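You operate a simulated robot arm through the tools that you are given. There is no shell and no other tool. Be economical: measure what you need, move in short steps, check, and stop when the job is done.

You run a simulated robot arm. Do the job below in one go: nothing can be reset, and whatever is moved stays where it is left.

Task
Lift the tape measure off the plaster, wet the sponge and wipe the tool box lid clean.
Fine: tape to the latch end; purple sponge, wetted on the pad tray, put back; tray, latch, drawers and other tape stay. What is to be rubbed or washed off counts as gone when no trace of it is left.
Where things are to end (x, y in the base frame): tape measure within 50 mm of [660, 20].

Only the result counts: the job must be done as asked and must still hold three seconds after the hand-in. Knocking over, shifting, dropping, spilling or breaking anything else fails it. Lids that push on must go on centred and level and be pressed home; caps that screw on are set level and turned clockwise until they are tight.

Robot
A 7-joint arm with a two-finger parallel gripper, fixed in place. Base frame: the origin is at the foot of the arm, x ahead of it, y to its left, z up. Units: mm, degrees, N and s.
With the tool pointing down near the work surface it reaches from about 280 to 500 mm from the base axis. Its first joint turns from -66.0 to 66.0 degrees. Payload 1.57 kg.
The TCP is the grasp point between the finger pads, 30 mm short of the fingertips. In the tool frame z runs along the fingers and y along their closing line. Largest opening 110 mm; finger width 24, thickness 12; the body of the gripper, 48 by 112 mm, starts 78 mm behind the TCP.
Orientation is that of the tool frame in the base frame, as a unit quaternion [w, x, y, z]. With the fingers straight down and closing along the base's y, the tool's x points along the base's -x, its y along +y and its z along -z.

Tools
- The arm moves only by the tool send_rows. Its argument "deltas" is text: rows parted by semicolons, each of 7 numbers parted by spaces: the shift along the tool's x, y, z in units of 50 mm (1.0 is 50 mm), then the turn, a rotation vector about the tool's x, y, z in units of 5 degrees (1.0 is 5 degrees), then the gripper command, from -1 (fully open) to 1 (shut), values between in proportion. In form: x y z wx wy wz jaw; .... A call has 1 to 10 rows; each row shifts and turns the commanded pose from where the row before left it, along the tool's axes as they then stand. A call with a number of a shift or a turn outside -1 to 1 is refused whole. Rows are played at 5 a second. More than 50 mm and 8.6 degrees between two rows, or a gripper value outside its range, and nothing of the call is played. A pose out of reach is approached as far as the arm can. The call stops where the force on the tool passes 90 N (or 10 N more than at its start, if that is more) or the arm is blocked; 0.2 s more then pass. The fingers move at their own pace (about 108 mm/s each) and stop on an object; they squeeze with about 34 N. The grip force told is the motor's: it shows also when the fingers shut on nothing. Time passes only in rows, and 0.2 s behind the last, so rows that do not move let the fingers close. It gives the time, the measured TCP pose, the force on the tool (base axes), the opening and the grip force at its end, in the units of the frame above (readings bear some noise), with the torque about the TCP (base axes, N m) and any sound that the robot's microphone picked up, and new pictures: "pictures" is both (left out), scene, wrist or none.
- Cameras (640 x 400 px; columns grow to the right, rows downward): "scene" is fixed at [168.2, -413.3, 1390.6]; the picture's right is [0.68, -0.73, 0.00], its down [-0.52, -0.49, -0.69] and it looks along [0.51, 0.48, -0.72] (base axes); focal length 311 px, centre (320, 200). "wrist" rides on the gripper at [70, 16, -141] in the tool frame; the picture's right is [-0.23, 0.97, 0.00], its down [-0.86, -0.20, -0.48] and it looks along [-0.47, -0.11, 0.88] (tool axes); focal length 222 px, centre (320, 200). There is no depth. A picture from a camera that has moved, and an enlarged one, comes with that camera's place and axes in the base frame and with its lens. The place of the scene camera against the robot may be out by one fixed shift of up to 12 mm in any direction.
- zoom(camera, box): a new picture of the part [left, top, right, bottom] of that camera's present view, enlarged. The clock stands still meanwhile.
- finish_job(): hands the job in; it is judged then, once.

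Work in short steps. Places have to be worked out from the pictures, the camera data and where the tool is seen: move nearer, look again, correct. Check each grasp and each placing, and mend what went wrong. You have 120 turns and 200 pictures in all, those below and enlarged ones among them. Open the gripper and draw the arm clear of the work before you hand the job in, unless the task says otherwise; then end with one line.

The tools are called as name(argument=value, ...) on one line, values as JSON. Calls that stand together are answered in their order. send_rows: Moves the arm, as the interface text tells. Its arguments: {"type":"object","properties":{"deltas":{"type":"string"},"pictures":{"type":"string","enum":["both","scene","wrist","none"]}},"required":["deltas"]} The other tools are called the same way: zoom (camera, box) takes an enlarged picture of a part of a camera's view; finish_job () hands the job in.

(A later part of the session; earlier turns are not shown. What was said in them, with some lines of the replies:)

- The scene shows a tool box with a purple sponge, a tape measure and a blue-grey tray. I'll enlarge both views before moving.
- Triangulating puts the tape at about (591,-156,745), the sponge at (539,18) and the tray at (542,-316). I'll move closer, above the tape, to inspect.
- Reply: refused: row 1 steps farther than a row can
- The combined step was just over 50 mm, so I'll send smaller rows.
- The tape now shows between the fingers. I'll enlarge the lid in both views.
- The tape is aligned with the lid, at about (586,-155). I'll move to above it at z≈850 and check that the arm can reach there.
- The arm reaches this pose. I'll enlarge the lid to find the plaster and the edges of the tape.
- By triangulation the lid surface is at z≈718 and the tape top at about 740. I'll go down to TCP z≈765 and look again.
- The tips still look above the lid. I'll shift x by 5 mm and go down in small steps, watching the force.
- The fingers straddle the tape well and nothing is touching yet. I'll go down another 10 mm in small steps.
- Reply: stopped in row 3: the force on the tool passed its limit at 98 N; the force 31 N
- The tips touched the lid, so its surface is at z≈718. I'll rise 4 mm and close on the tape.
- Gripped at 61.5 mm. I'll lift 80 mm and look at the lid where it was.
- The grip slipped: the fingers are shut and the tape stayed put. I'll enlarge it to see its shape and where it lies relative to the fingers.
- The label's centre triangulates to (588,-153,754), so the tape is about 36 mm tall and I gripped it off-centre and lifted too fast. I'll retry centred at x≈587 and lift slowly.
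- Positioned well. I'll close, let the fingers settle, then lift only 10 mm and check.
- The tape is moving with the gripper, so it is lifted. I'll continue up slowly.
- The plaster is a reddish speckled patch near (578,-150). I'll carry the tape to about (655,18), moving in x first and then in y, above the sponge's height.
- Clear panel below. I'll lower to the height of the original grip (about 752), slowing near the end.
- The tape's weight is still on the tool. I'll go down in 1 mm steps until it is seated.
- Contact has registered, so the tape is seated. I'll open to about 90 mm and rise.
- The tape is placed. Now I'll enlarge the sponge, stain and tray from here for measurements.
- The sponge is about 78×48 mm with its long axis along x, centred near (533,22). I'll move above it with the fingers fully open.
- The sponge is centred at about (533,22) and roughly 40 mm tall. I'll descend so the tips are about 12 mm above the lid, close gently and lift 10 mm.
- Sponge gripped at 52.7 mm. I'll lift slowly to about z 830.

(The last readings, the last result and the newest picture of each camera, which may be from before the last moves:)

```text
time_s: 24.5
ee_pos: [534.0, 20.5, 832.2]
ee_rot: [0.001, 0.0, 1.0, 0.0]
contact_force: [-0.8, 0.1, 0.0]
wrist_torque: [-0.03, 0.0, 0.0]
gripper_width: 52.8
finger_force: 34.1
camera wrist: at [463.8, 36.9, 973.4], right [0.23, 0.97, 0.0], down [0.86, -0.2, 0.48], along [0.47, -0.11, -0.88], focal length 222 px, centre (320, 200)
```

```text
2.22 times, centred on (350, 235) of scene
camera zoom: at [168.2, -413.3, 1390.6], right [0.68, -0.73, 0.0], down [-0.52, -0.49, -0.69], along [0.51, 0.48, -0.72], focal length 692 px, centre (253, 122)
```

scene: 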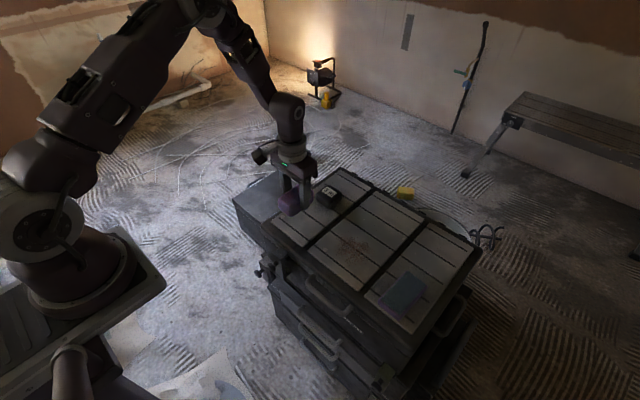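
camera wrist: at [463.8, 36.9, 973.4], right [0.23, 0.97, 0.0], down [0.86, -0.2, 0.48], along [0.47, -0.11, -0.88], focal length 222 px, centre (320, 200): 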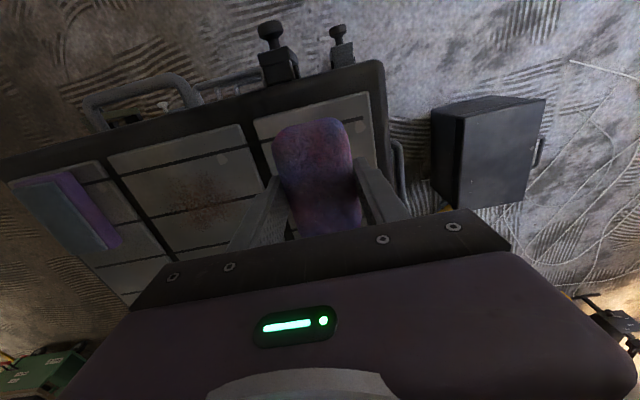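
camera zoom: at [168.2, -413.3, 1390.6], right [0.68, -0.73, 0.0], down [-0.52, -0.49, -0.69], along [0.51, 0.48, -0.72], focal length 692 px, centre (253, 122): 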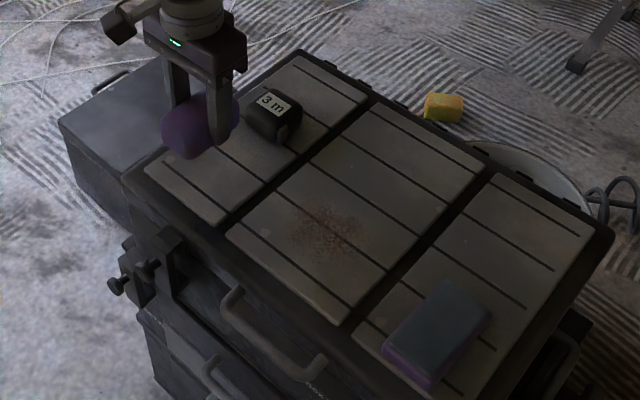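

Sponge held securely. I'll carry it toward the tray, stopping at about (540,-250) to measure the tray from close up.

send_rows(deltas="0 -0.5 0 0 0 0 1;0 -0.7 0 0 0 0 1;0 -0.7 0 0 0 0 1;0 -0.7 0 0 0 0 1;0 -0.7 0 0 0 0 1;-0.1 -0.7 0 0 0 0 1;0 -0.7 0 0 0 0 1;0 -0.5 0 0 0 0 1;0 -0.2 0 0 0 0 1;0 0 0 0 0 0 1")

zoom(camera="wrist", box=[130, 50, 430, 240])

zoom(camera="scene", box=[330, 205, 460, 335])

```text
time_s: 26.7
ee_pos: [537.7, -248.1, 831.4]
ee_rot: [0.0, 0.0, 1.0, 0.001]
contact_force: [0.9, -0.4, -0.7]
wrist_torque: [0.05, -0.01, -0.02]
gripper_width: 52.7
finger_force: 34.3
camera wrist: at [468.4, -232.4, 973.9], right [0.23, 0.97, 0.0], down [0.86, -0.2, 0.48], along [0.47, -0.11, -0.88], focal length 222 px, centre (320, 200)
```

scene: 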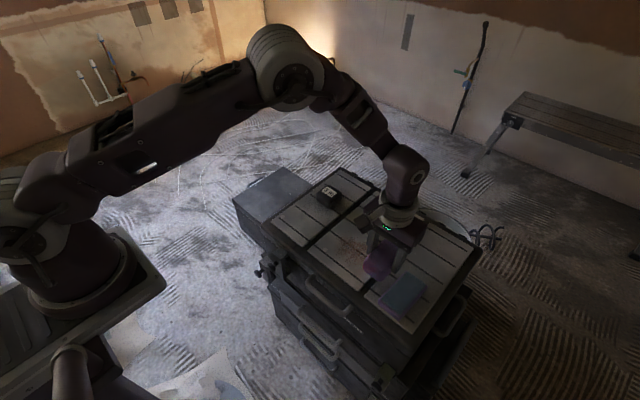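
wrist: 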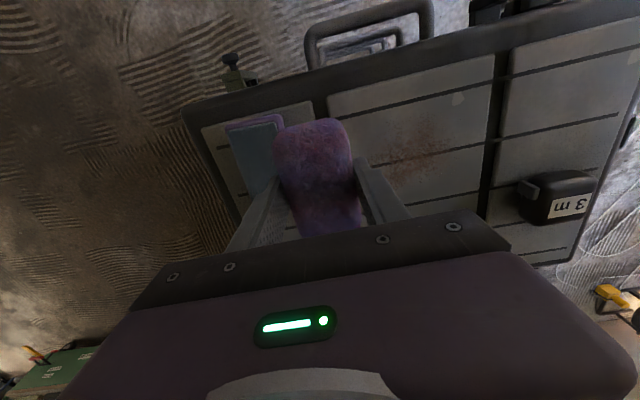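

```text
2.11 times, centred on (280, 145) of wrist
camera zoom: at [468.4, -232.4, 973.9], right [0.23, 0.97, 0.0], down [0.86, -0.2, 0.48], along [0.47, -0.11, -0.88], focal length 468 px, centre (404, 316)
```

zoom: 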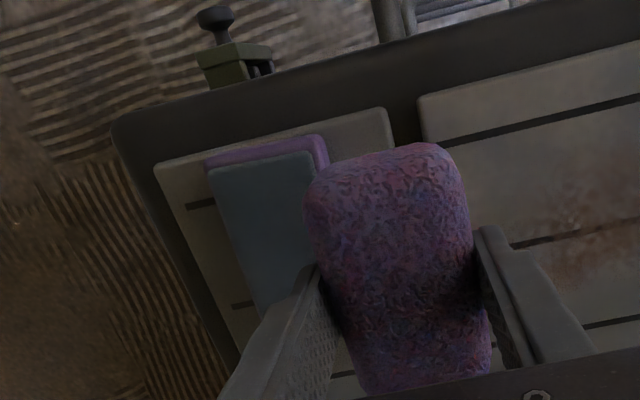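

```text
3.08 times, centred on (395, 270) of scene
camera zoom: at [168.2, -413.3, 1390.6], right [0.68, -0.73, 0.0], down [-0.52, -0.49, -0.69], along [0.51, 0.48, -0.72], focal length 958 px, centre (89, -15)
```

zoom: 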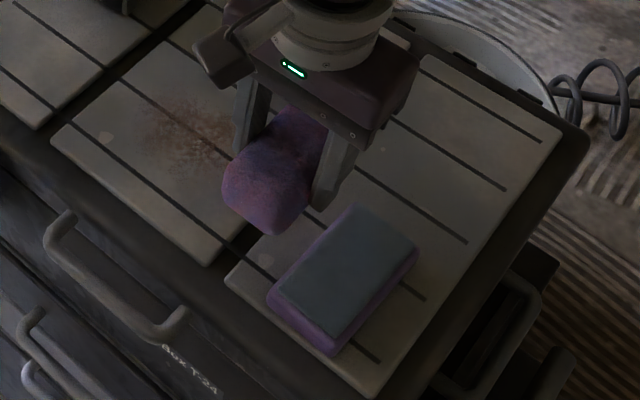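

The pad spans about y −333 to −283 and x 495 to 585, centred at (541,-308). I'll move above it and go down to z≈792.

send_rows(deltas="-0.07 -0.5 0 0 0 0 1;0 -0.5 0 0 0 0 1;0 -0.2 0 0 0 0 1;0 0 0.4 0 0 0 1;0 0 0.3 0 0 0 1;0 0 0 0 0 0 1")

zoom(camera="wrist", box=[200, 50, 440, 240])

zoom(camera="scene", box=[350, 225, 450, 325])

```text
time_s: 28.1
ee_pos: [541.6, -309.4, 794.9]
ee_rot: [0.001, 0.0, 1.0, -0.001]
contact_force: [0.5, -0.4, 0.1]
wrist_torque: [-0.02, -0.01, 0.01]
gripper_width: 52.9
finger_force: 33.9
camera wrist: at [471.7, -292.5, 937.6], right [0.23, 0.97, 0.0], down [0.86, -0.2, 0.48], along [0.47, -0.11, -0.88], focal length 222 px, centre (320, 200)
```

scene: 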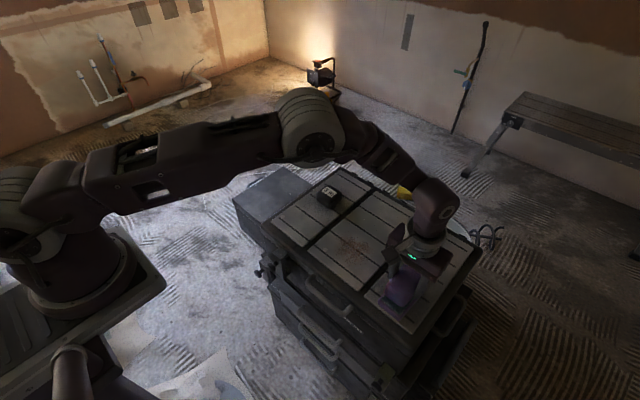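
wrist: 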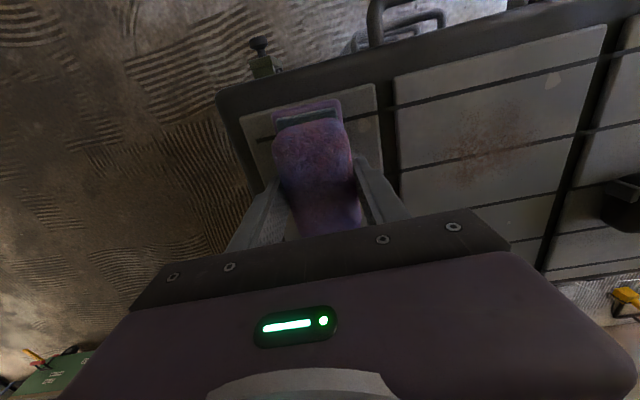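

```text
2.11 times, centred on (320, 145) of wrist
camera zoom: at [471.7, -292.5, 937.6], right [0.23, 0.97, 0.0], down [0.86, -0.2, 0.48], along [0.47, -0.11, -0.88], focal length 468 px, centre (320, 316)
```

zoom: 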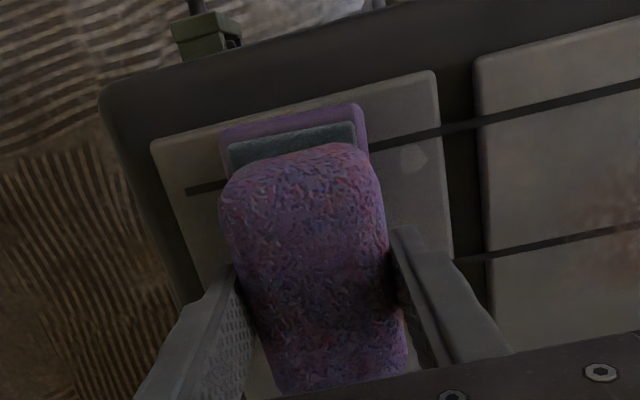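

```text
4.00 times, centred on (400, 275) of scene
camera zoom: at [168.2, -413.3, 1390.6], right [0.68, -0.73, 0.0], down [-0.52, -0.49, -0.69], along [0.51, 0.48, -0.72], focal length 1245 px, centre (0, -100)
```

zoom: 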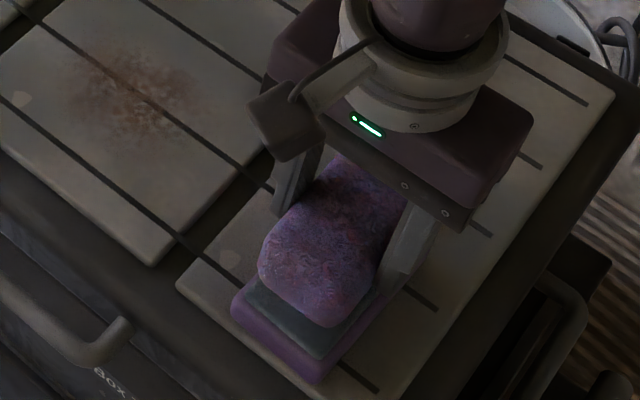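

Well aligned over the pad. I'll go down in 2 mm steps until light contact.

send_rows(deltas="0.05 0 0.1 0 0 0 1;0 0 0.06 0 0 0 1;0 0 0.04 0 0 0 1;0 0 0.04 0 0 0 1;0 0 0 0 0 0 1", pictures="none")

```text
time_s: 29.3
ee_pos: [539.6, -307.5, 785.7]
ee_rot: [0.002, 0.0, 1.0, -0.002]
contact_force: [-5.9, 5.1, 40.8]
wrist_torque: [0.3, 0.18, 0.03]
gripper_width: 52.9
finger_force: 34.0
```

Contact is 41 N with the sponge pressed on the pad. I'll hold it there to soak, then back off slightly and lift.

send_rows(deltas="0 0 0 0 0 0 1;0 0 0 0 0 0 1;0 0 0 0 0 0 1;0 0 0 0 0 0 1;0 0 0 0 0 0 1;0 0 0 0 0 0 1")

zoom(camera="scene", box=[350, 225, 450, 325])

```text
time_s: 30.7
ee_pos: [539.4, -308.4, 786.0]
ee_rot: [0.001, -0.001, 1.0, -0.002]
contact_force: [2.9, -2.2, 40.0]
wrist_torque: [0.0, -0.2, 0.03]
gripper_width: 52.8
finger_force: 33.9
camera wrist: at [469.4, -292.7, 927.7], right [0.23, 0.97, 0.0], down [0.85, -0.2, 0.48], along [0.47, -0.11, -0.88], focal length 222 px, centre (320, 200)
```

scene: 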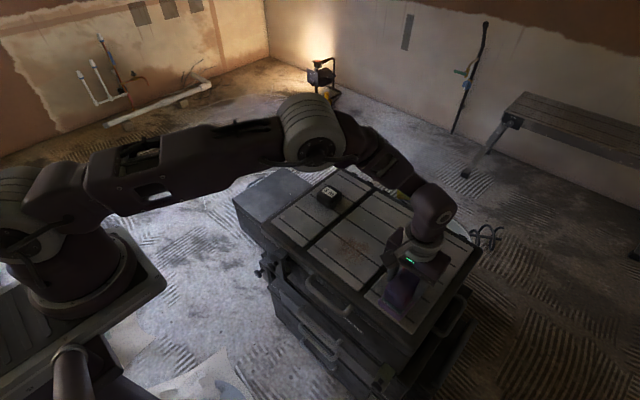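
wrist: 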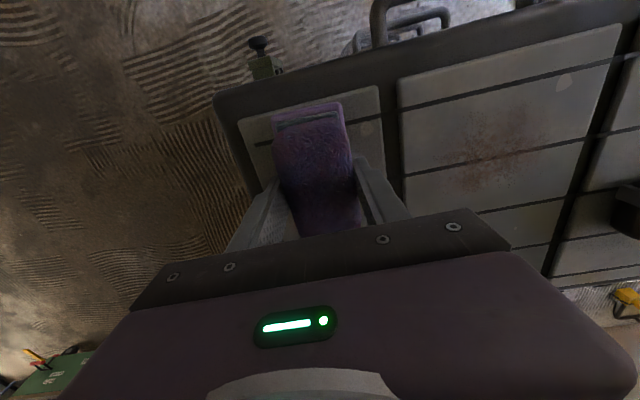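

```text
4.00 times, centred on (400, 275) of scene
camera zoom: at [167.6, -413.0, 1390.8], right [0.68, -0.73, 0.0], down [-0.52, -0.49, -0.69], along [0.51, 0.48, -0.72], focal length 1245 px, centre (0, -100)
```

zoom: 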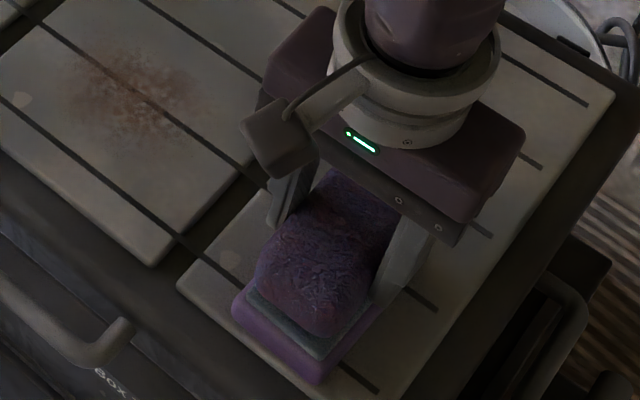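

The sponge has darkened, so it is wet. I'll lift it and carry it to the start of the wipe, near (550,-190).

send_rows(deltas="0 0 -0.1 0 0 0 1;0 0 -0.3 0 0 0 1;0 0 -0.4 0 0 0 1;0 0 0 0 0 0 1;-0.1 0.5 0 0 0 0 1;-0.1 0.6 0 0 0 0 1;0 0.6 0 0 0 0 1;0 0.6 0 0 0 0 1;0 0 0 0 0 0 1")

zoom(camera="wrist", box=[180, 40, 520, 240])

zoom(camera="scene", box=[310, 190, 450, 330])

```text
time_s: 32.7
ee_pos: [548.6, -191.9, 823.4]
ee_rot: [0.0, 0.001, 1.0, 0.0]
contact_force: [0.3, -0.2, -0.4]
wrist_torque: [0.01, -0.02, 0.01]
gripper_width: 52.7
finger_force: 34.3
camera wrist: at [479.4, -176.7, 965.8], right [0.23, 0.97, 0.0], down [0.86, -0.2, 0.48], along [0.47, -0.11, -0.88], focal length 222 px, centre (320, 200)
```

scene: 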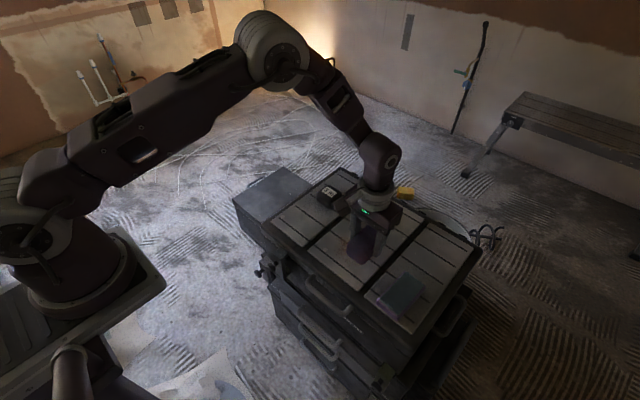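
wrist: 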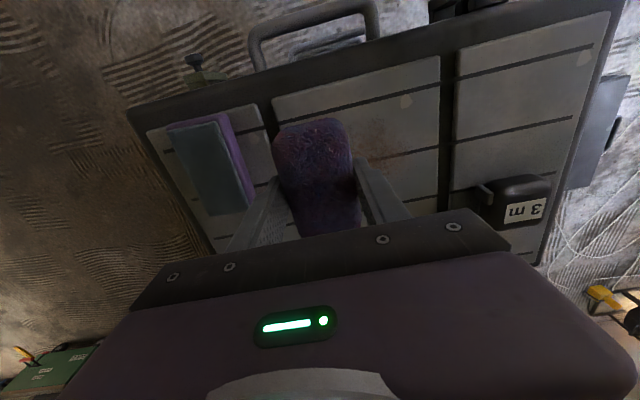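

```text
1.88 times, centred on (350, 140) of wrist
camera zoom: at [479.4, -176.7, 965.8], right [0.23, 0.97, 0.0], down [0.86, -0.2, 0.48], along [0.47, -0.11, -0.88], focal length 418 px, centre (264, 313)
```

zoom: 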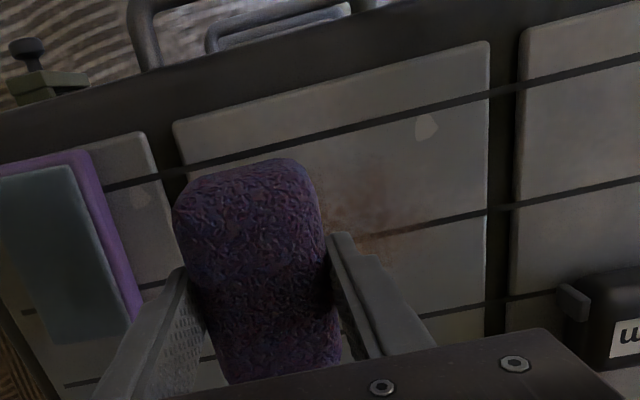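

```text
2.86 times, centred on (380, 260) of scene
camera zoom: at [168.2, -413.3, 1390.6], right [0.68, -0.73, 0.0], down [-0.52, -0.49, -0.69], along [0.51, 0.48, -0.72], focal length 890 px, centre (149, 29)
```

zoom: 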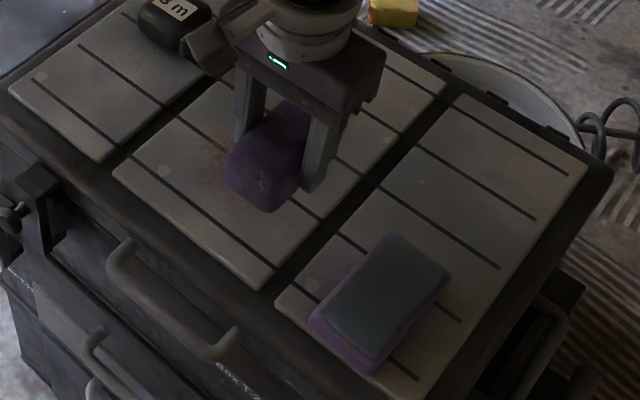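

The tray hasn't moved. I'll lower at (549,-192) until light contact with the lid, around z 758.

send_rows(deltas="0 0 0.5 0 0 0 1;0 0 0.5 0 0 0 1;0 0 0.2 0 0 0 1;0 0 0.06 0 0 0 1;0 0 0.04 0 0 0 1;0 0 0 0 0 0 1", pictures="none")

```text
time_s: 34.1
ee_pos: [549.3, -193.7, 758.9]
ee_rot: [0.0, -0.001, 1.0, 0.0]
contact_force: [-1.4, 1.7, 10.4]
wrist_torque: [0.08, -0.12, 0.04]
gripper_width: 53.0
finger_force: 34.3
```

10 N of contact. I'll press 1 mm more and stroke along +y.

send_rows(deltas="0 0 0.02 0 0 0 1;0 0.25 0 0 0 0 1;0 0.3 0 0 0 0 1;0 0.3 0 0 0 0 1;0 0.3 0 0 0 0 1;0 0.3 0 0 0 0 1;0 0.3 0 0 0 0 1;0 0.25 0 0 0 0 1;0 0 0 0 0 0 1")

zoom(camera="scene", box=[300, 190, 440, 300])

```text
time_s: 36.1
ee_pos: [550.6, -93.3, 759.6]
ee_rot: [0.0, 0.0, 1.0, 0.0]
contact_force: [1.5, -16.4, 41.8]
wrist_torque: [-0.46, -0.18, -0.07]
gripper_width: 52.9
finger_force: 33.9
camera wrist: at [479.5, -77.8, 901.0], right [0.23, 0.97, 0.0], down [0.85, -0.2, 0.48], along [0.47, -0.11, -0.88], focal length 222 px, centre (320, 200)
```

scene: 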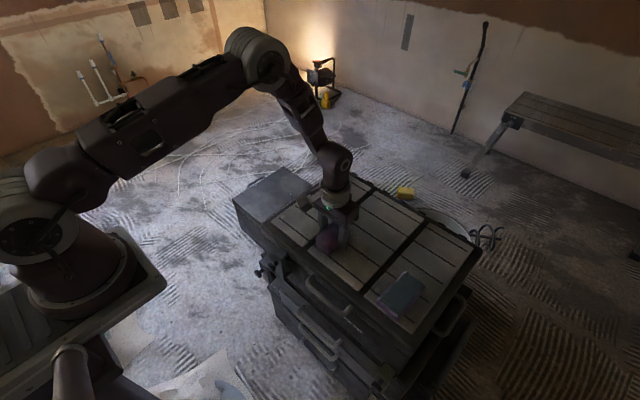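
wrist: 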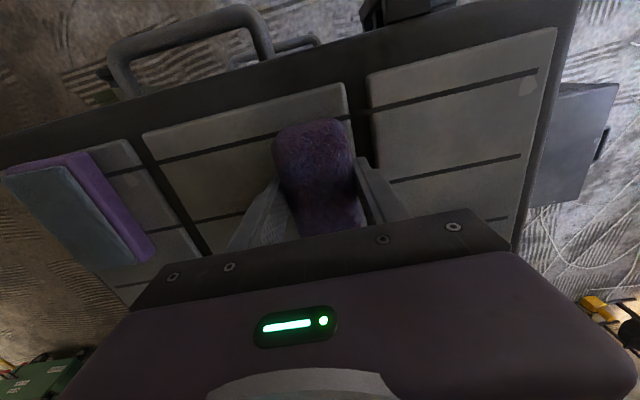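

```text
3.64 times, centred on (370, 245) of scene
camera zoom: at [167.5, -413.5, 1390.7], right [0.68, -0.73, 0.0], down [-0.52, -0.49, -0.69], along [0.51, 0.48, -0.72], focal length 1132 px, centre (138, 36)
```

zoom: 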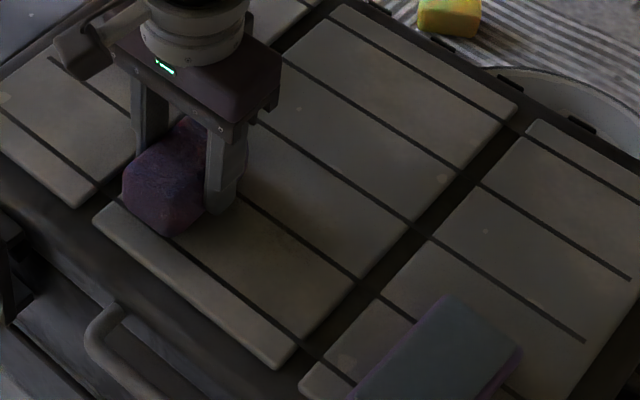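

One stroke removed most of it. I'll shift +x by 45 mm and stroke back along −y.

send_rows(deltas="-0.3 0 0 0 0 0 1;-0.3 0 0 0 0 0 1;-0.3 0 0 0 0 0 1;0 -0.3 0 0 0 0 1;0 -0.35 0 0 0 0 1;0 -0.35 0 0 0 0 1;0 -0.35 0 0 0 0 1;0 -0.35 0 0 0 0 1;0 -0.3 0 0 0 0 1;0 0 0 0 0 0 1", pictures="none")

send_rows(deltas="0.3 0 0 0 0 0 1;0.3 0 0 0 0 0 1;0.4 0 0 0 0 0 1;0.2 0 0 0 0 0 1;0 0.35 0 0 0 0 1;0 0.4 0 0 0 0 1;0 0.4 0 0 0 0 1;0 0.4 0 0 0 0 1;0 0.4 0 0 0 0 1;0 0 0 0 0 0 1", pictures="none")

send_rows(deltas="0 0 -0.2 0 0 0 1;0 0 -0.5 0 0 0 1;0 0 -0.6 0 0 0 1;-0.3 0.5 0 0 0 0 1;0 0.7 0 0 0 0 1;0 0.6 0 0 0 0 1;0 0 0 0 0 0 1")

zoom(camera="scene", box=[300, 190, 440, 300])

zoom(camera="wrist", box=[60, 40, 300, 240])

```text
time_s: 38.3
ee_pos: [593.7, -192.7, 758.9]
ee_rot: [0.002, -0.001, 1.0, -0.001]
contact_force: [-0.4, 14.2, 43.4]
wrist_torque: [0.59, -0.18, 0.0]
gripper_width: 52.9
finger_force: 34.0
```

```text
time_s: 40.5
ee_pos: [532.3, -96.9, 759.5]
ee_rot: [0.0, -0.001, 1.0, -0.001]
contact_force: [-1.6, -15.9, 42.1]
wrist_torque: [-0.44, -0.15, -0.01]
gripper_width: 53.1
finger_force: 33.9
```

```text
time_s: 42.1
ee_pos: [548.2, -4.2, 822.7]
ee_rot: [0.0, 0.0, 1.0, 0.0]
contact_force: [-0.2, -0.3, 0.0]
wrist_torque: [-0.02, -0.02, -0.01]
gripper_width: 52.6
finger_force: 34.6
camera wrist: at [479.0, 10.6, 965.2], right [0.23, 0.97, 0.0], down [0.86, -0.2, 0.48], along [0.47, -0.11, -0.88], focal length 222 px, centre (320, 200)
```

scene: 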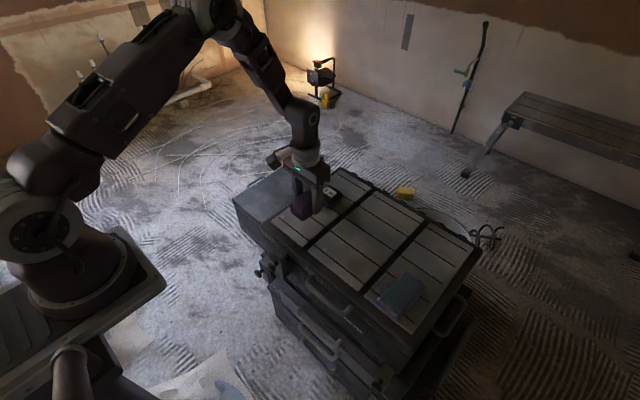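
wrist: 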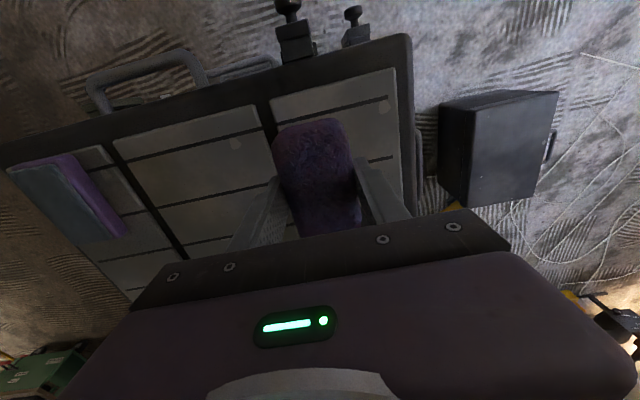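

```text
3.64 times, centred on (370, 245) of scene
camera zoom: at [168.2, -413.3, 1390.6], right [0.68, -0.73, 0.0], down [-0.52, -0.49, -0.69], along [0.51, 0.48, -0.72], focal length 1132 px, centre (138, 36)
```

zoom: 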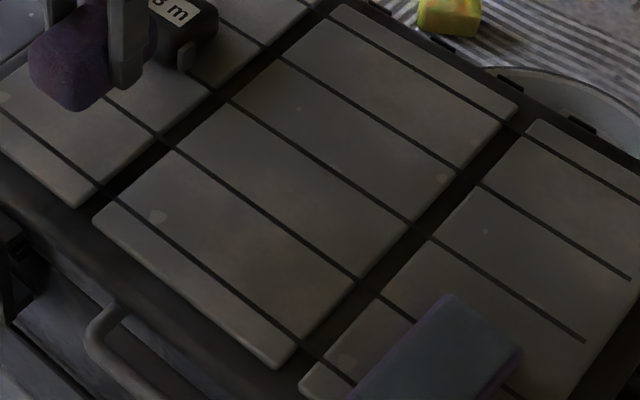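

```text
2.00 times, centred on (180, 140) of wrist
camera zoom: at [479.0, 10.6, 965.2], right [0.23, 0.97, 0.0], down [0.86, -0.2, 0.48], along [0.47, -0.11, -0.88], focal length 444 px, centre (600, 320)
```

zoom: 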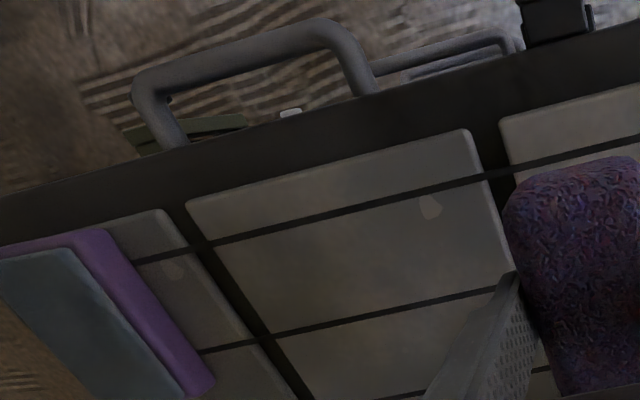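

It looks clean. I'll do a tighter check of the wiped area for any traces before putting the sponge back.

zoom(camera="scene", box=[325, 215, 395, 275])

zoom(camera="wrist", box=[120, 110, 280, 250])

```text
6.67 times, centred on (360, 245) of scene
camera zoom: at [168.2, -413.3, 1390.6], right [0.68, -0.73, 0.0], down [-0.52, -0.49, -0.69], along [0.51, 0.48, -0.72], focal length 2075 px, centre (53, -100)
```

zoom: 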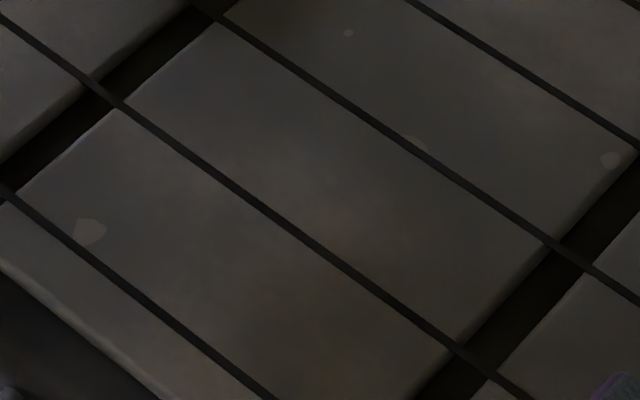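

```text
2.86 times, centred on (200, 180) of wrist
camera zoom: at [479.0, 10.6, 965.2], right [0.23, 0.97, 0.0], down [0.86, -0.2, 0.48], along [0.47, -0.11, -0.88], focal length 635 px, centre (663, 257)
```

zoom: 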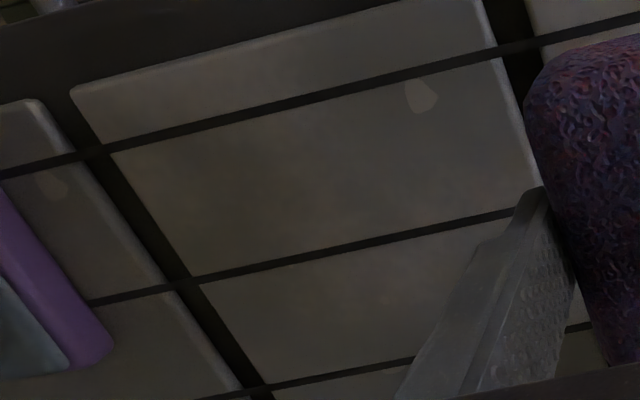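

Only a faint, uncertain haze remains and no speckles. To be safe I'll make a second set of strokes at x≈572 and 612.

send_rows(deltas="-0.24 -0.6 0 0 0 0 1;-0.24 -0.6 0 0 0 0 1;0 -0.6 0 0 0 0 1;0 0 0.5 0 0 0 1;0 0 0.5 0 0 0 1;0 0 0.2 0 0 0 1;0 0 0.06 0 0 0 1;0 0 0.03 0 0 0 1;0 0 0 0 0 0 1", pictures="none")

```text
time_s: 44.1
ee_pos: [573.0, -95.4, 759.3]
ee_rot: [0.001, 0.001, 1.0, -0.001]
contact_force: [-5.6, 0.7, 24.3]
wrist_torque: [0.07, 0.34, -0.05]
gripper_width: 53.0
finger_force: 34.1
```

24 N of contact. I'll stroke −y at x≈573, shift +x, then +y at about 613, and return along the middle.

send_rows(deltas="0 -0.3 0.02 0 0 0 1;0 -0.35 0 0 0 0 1;0 -0.35 0 0 0 0 1;0 -0.35 0 0 0 0 1;0 -0.35 0 0 0 0 1;0 -0.3 0 0 0 0 1;-0.3 0 0 0 0 0 1;-0.3 0 0 0 0 0 1;-0.2 0 0 0 0 0 1;0 0 0 0 0 0 1", pictures="none")

send_rows(deltas="0 0.3 0 0 0 0 1;0 0.35 0 0 0 0 1;0 0.35 0 0 0 0 1;0 0.35 0 0 0 0 1;0 0.35 0 0 0 0 1;0 0.3 0 0 0 0 1;0.4 0 0 0 0 0 1;0.4 0 0 0 0 0 1;0.4 0 0 0 0 0 1;0 0 0 0 0 0 1", pictures="none")

send_rows(deltas="0 -0.3 0 0 0 0 1;0 -0.35 0 0 0 0 1;0 -0.35 0 0 0 0 1;0 -0.35 0 0 0 0 1;0 -0.35 0 0 0 0 1;0 -0.3 0 0 0 0 1;0 0 -0.2 0 0 0 1;0 0 -0.5 0 0 0 1;0 0 -0.6 0 0 0 1;0 0 0 0 0 0 1", pictures="none")

send_rows(deltas="0 0.6 0 0 0 0 1;0 0.6 0 0 0 0 1;0 0.7 0 0 0 0 1;0 0.7 0 0 0 0 1;0 0.7 0 0 0 0 1;0 0.6 0 0 0 0 1;0 0.3 0 0 0 0 1;0 0 0 0 0 0 1")

zoom(camera="scene", box=[325, 215, 395, 275])

```text
time_s: 46.3
ee_pos: [611.4, -197.1, 758.7]
ee_rot: [-0.001, 0.0, 1.0, -0.001]
contact_force: [-19.0, -4.4, 46.9]
wrist_torque: [0.04, 0.76, 0.04]
gripper_width: 52.8
finger_force: 33.8
```

```text
time_s: 48.5
ee_pos: [556.8, -94.1, 759.8]
ee_rot: [0.004, 0.0, 1.0, 0.0]
contact_force: [17.9, 2.7, 41.5]
wrist_torque: [0.2, -0.26, -0.07]
gripper_width: 52.8
finger_force: 34.1
```

```text
time_s: 50.7
ee_pos: [554.0, -194.0, 821.8]
ee_rot: [0.0, 0.0, 1.0, 0.001]
contact_force: [0.6, -0.8, 0.4]
wrist_torque: [0.0, -0.01, 0.01]
gripper_width: 52.8
finger_force: 33.8
```

```text
time_s: 52.5
ee_pos: [554.7, 14.2, 823.0]
ee_rot: [0.0, -0.001, 1.0, 0.0]
contact_force: [0.7, 0.1, -0.9]
wrist_torque: [-0.02, 0.0, 0.01]
gripper_width: 52.8
finger_force: 33.3
camera wrist: at [483.9, 30.0, 964.5], right [0.23, 0.97, 0.0], down [0.86, -0.2, 0.48], along [0.47, -0.11, -0.88], focal length 222 px, centre (320, 200)
```

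scene: 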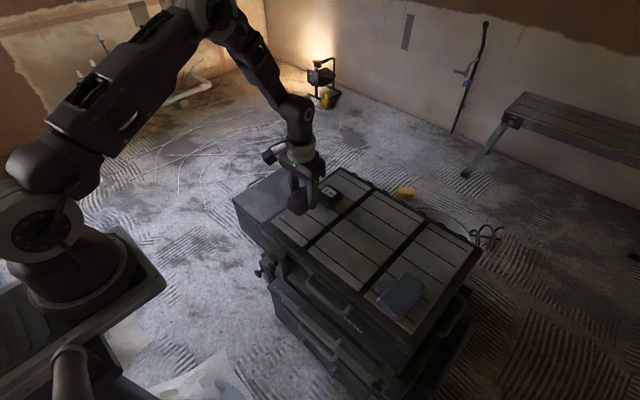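
wrist: 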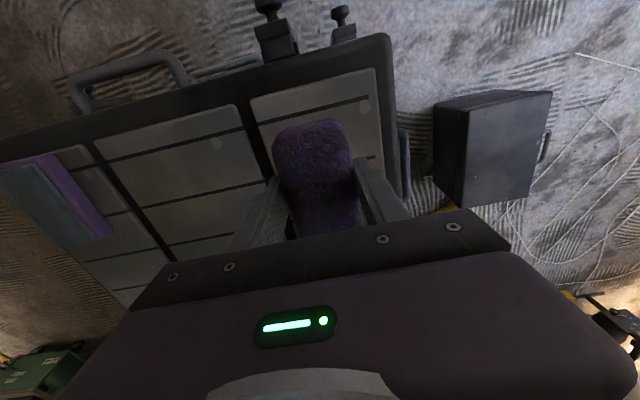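

```text
6.67 times, centred on (360, 245) of scene
camera zoom: at [168.2, -413.3, 1390.6], right [0.68, -0.73, 0.0], down [-0.52, -0.49, -0.69], along [0.51, 0.48, -0.72], focal length 2075 px, centre (53, -100)
```

zoom: 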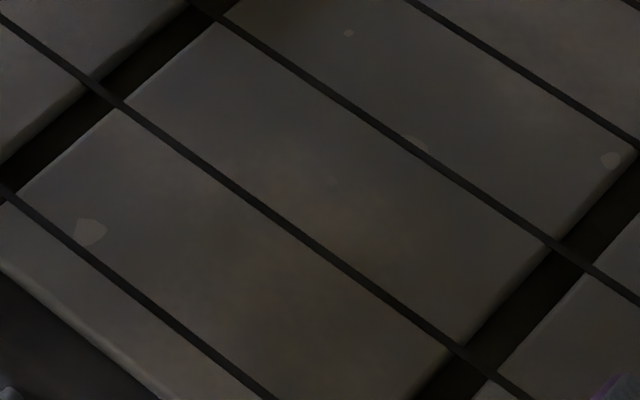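

The faint haze is unchanged, so it is the lid's own texture and the plaster is gone. I'll put the sponge back at (533.5, 21).

send_rows(deltas="0.42 0.13 0 0 0 0 1;0 0 0.5 0 0 0 1;0 0 0.4 0 0 0 1;0 0 0.2 0 0 0 1;0 0 0.1 0 0 0 1;0 0 0.04 0 0 0 1;0 0 0 0 0 0 1", pictures="none")

```text
time_s: 54.1
ee_pos: [530.1, 20.3, 760.8]
ee_rot: [0.0, -0.001, 1.0, 0.0]
contact_force: [0.0, 0.1, -0.4]
wrist_torque: [0.01, -0.01, 0.0]
gripper_width: 52.6
finger_force: 34.4
```

I'll nudge +3 mm in x, lower to contact, release and rise.

send_rows(deltas="-0.06 0.02 0 0 0 0 1;0 0 0.03 0 0 0 1;0 0 0 0 0 0 1", pictures="none")

send_rows(deltas="0 0 0 0 0 0 0;0 0 0 0 0 0 -0.5;0 0 0 0 0 0 -0.9;0 0 -0.3 0 0 0 -0.9;0 0 -0.6 0 0 0 -0.9;0 0 -0.8 0 0 0 -0.9;0.5 0 -0.8 0 0 0 -0.9;0.9 0 -0.3 0 0 0 -0.9;0.9 0 0 0 0 0 -0.9;0 0 0 0 0 0 -0.9")

zoom(camera="scene", box=[230, 150, 490, 330])

zoom(camera="wrist", box=[120, 100, 420, 270])

```text
time_s: 54.9
ee_pos: [536.0, 22.4, 760.1]
ee_rot: [0.001, 0.0, 1.0, 0.0]
contact_force: [-6.4, -1.5, 20.5]
wrist_torque: [-0.04, 0.13, 0.01]
gripper_width: 53.0
finger_force: 34.0
```

```text
time_s: 57.1
ee_pos: [419.2, 23.1, 897.6]
ee_rot: [0.0, 0.0, 1.0, 0.0]
contact_force: [-0.5, -0.3, 0.4]
wrist_torque: [-0.02, 0.03, 0.0]
gripper_width: 104.2
finger_force: 0.0
camera wrist: at [350.8, 38.1, 1040.3], right [0.23, 0.97, 0.0], down [0.85, -0.2, 0.48], along [0.47, -0.11, -0.88], focal length 222 px, centre (320, 200)
```

scene: 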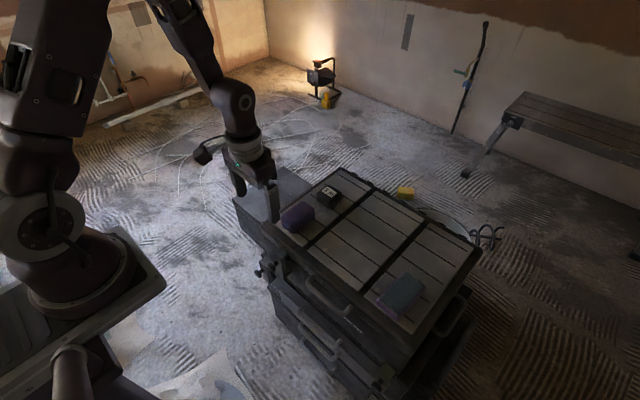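
wrist: 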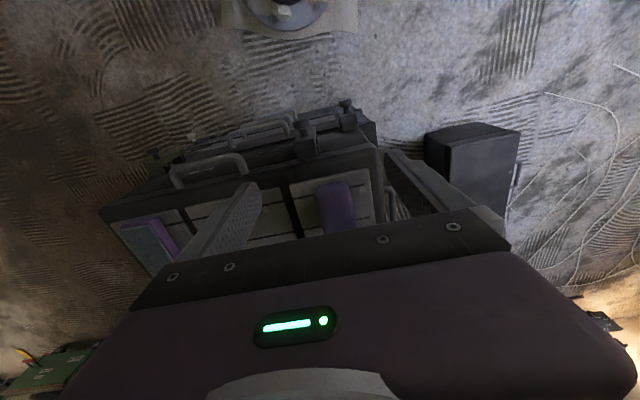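

```text
2.22 times, centred on (360, 240) of scene
camera zoom: at [168.2, -413.3, 1390.6], right [0.68, -0.73, 0.0], down [-0.52, -0.49, -0.69], along [0.51, 0.48, -0.72], focal length 692 px, centre (231, 111)
```

zoom: 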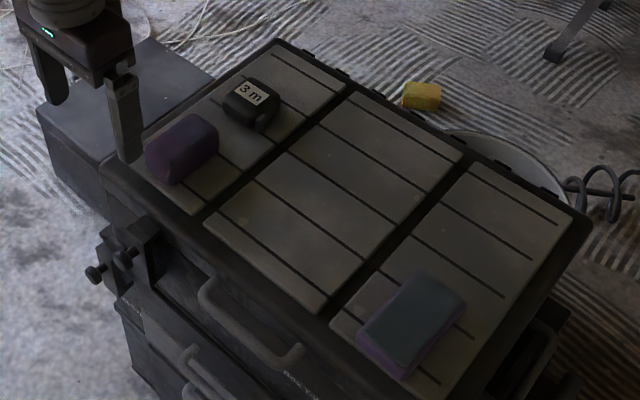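

```text
2.13 times, centred on (270, 185) of wrist
camera zoom: at [350.8, 38.1, 1040.3], right [0.23, 0.97, 0.0], down [0.85, -0.2, 0.48], along [0.47, -0.11, -0.88], focal length 474 px, centre (427, 232)
```

zoom: 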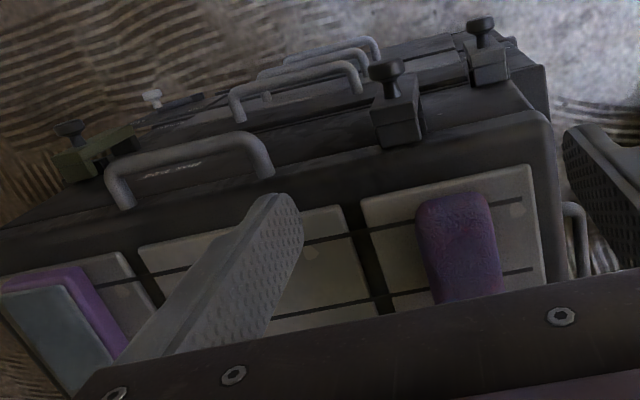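

Everything looks in place. One last picture with the same crop as at the start, to confirm the tray hasn't shifted.

zoom(camera="scene", box=[220, 150, 500, 340])

```text
2.11 times, centred on (360, 245) of scene
camera zoom: at [168.2, -413.3, 1390.6], right [0.68, -0.73, 0.0], down [-0.52, -0.49, -0.69], along [0.51, 0.48, -0.72], focal length 655 px, centre (236, 105)
```

zoom: 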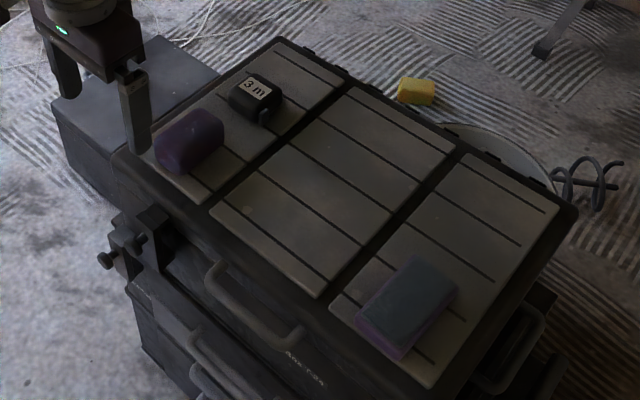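

The tray may have shifted by a pixel or so. I'll compare it with the same crop taken before contact.

zoom(camera="scene", box=[350, 225, 450, 325])

zoom(camera="scene", box=[330, 205, 460, 335])

```text
4.00 times, centred on (400, 275) of scene
camera zoom: at [168.2, -413.3, 1390.6], right [0.68, -0.73, 0.0], down [-0.52, -0.49, -0.69], along [0.51, 0.48, -0.72], focal length 1245 px, centre (0, -100)
```

zoom: 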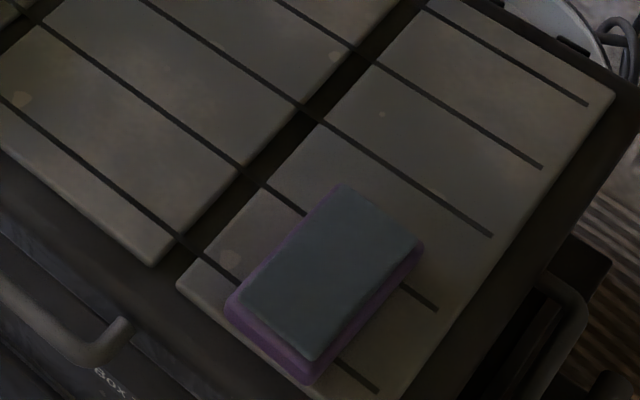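

```text
3.08 times, centred on (395, 270) of scene
camera zoom: at [168.2, -413.3, 1390.6], right [0.68, -0.73, 0.0], down [-0.52, -0.49, -0.69], along [0.51, 0.48, -0.72], focal length 958 px, centre (89, -15)
```

zoom: 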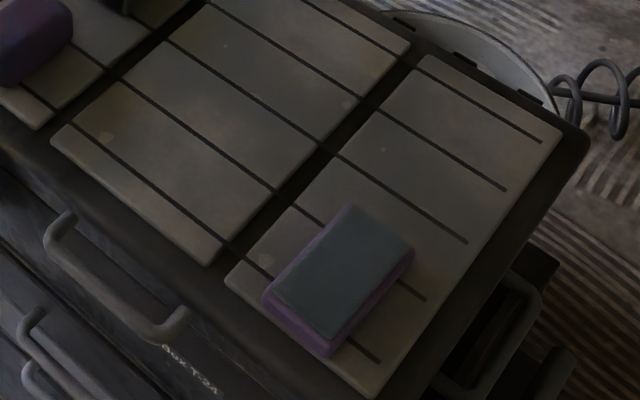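

The tray is within about 5 mm of where it started, too little to justify touching it again. The lid is clean, the tape and sponge are in place, and the gripper is open and clear, so I'm handing in.

finish_job()

```text
The job is handed in.
```

The job is handed in: the tape measure is at about (655, 16), no trace of plaster shows on the lid, and the wetted sponge is back in its place; the tray looks to have slid about 5 mm from the wetting press, and I left it there.
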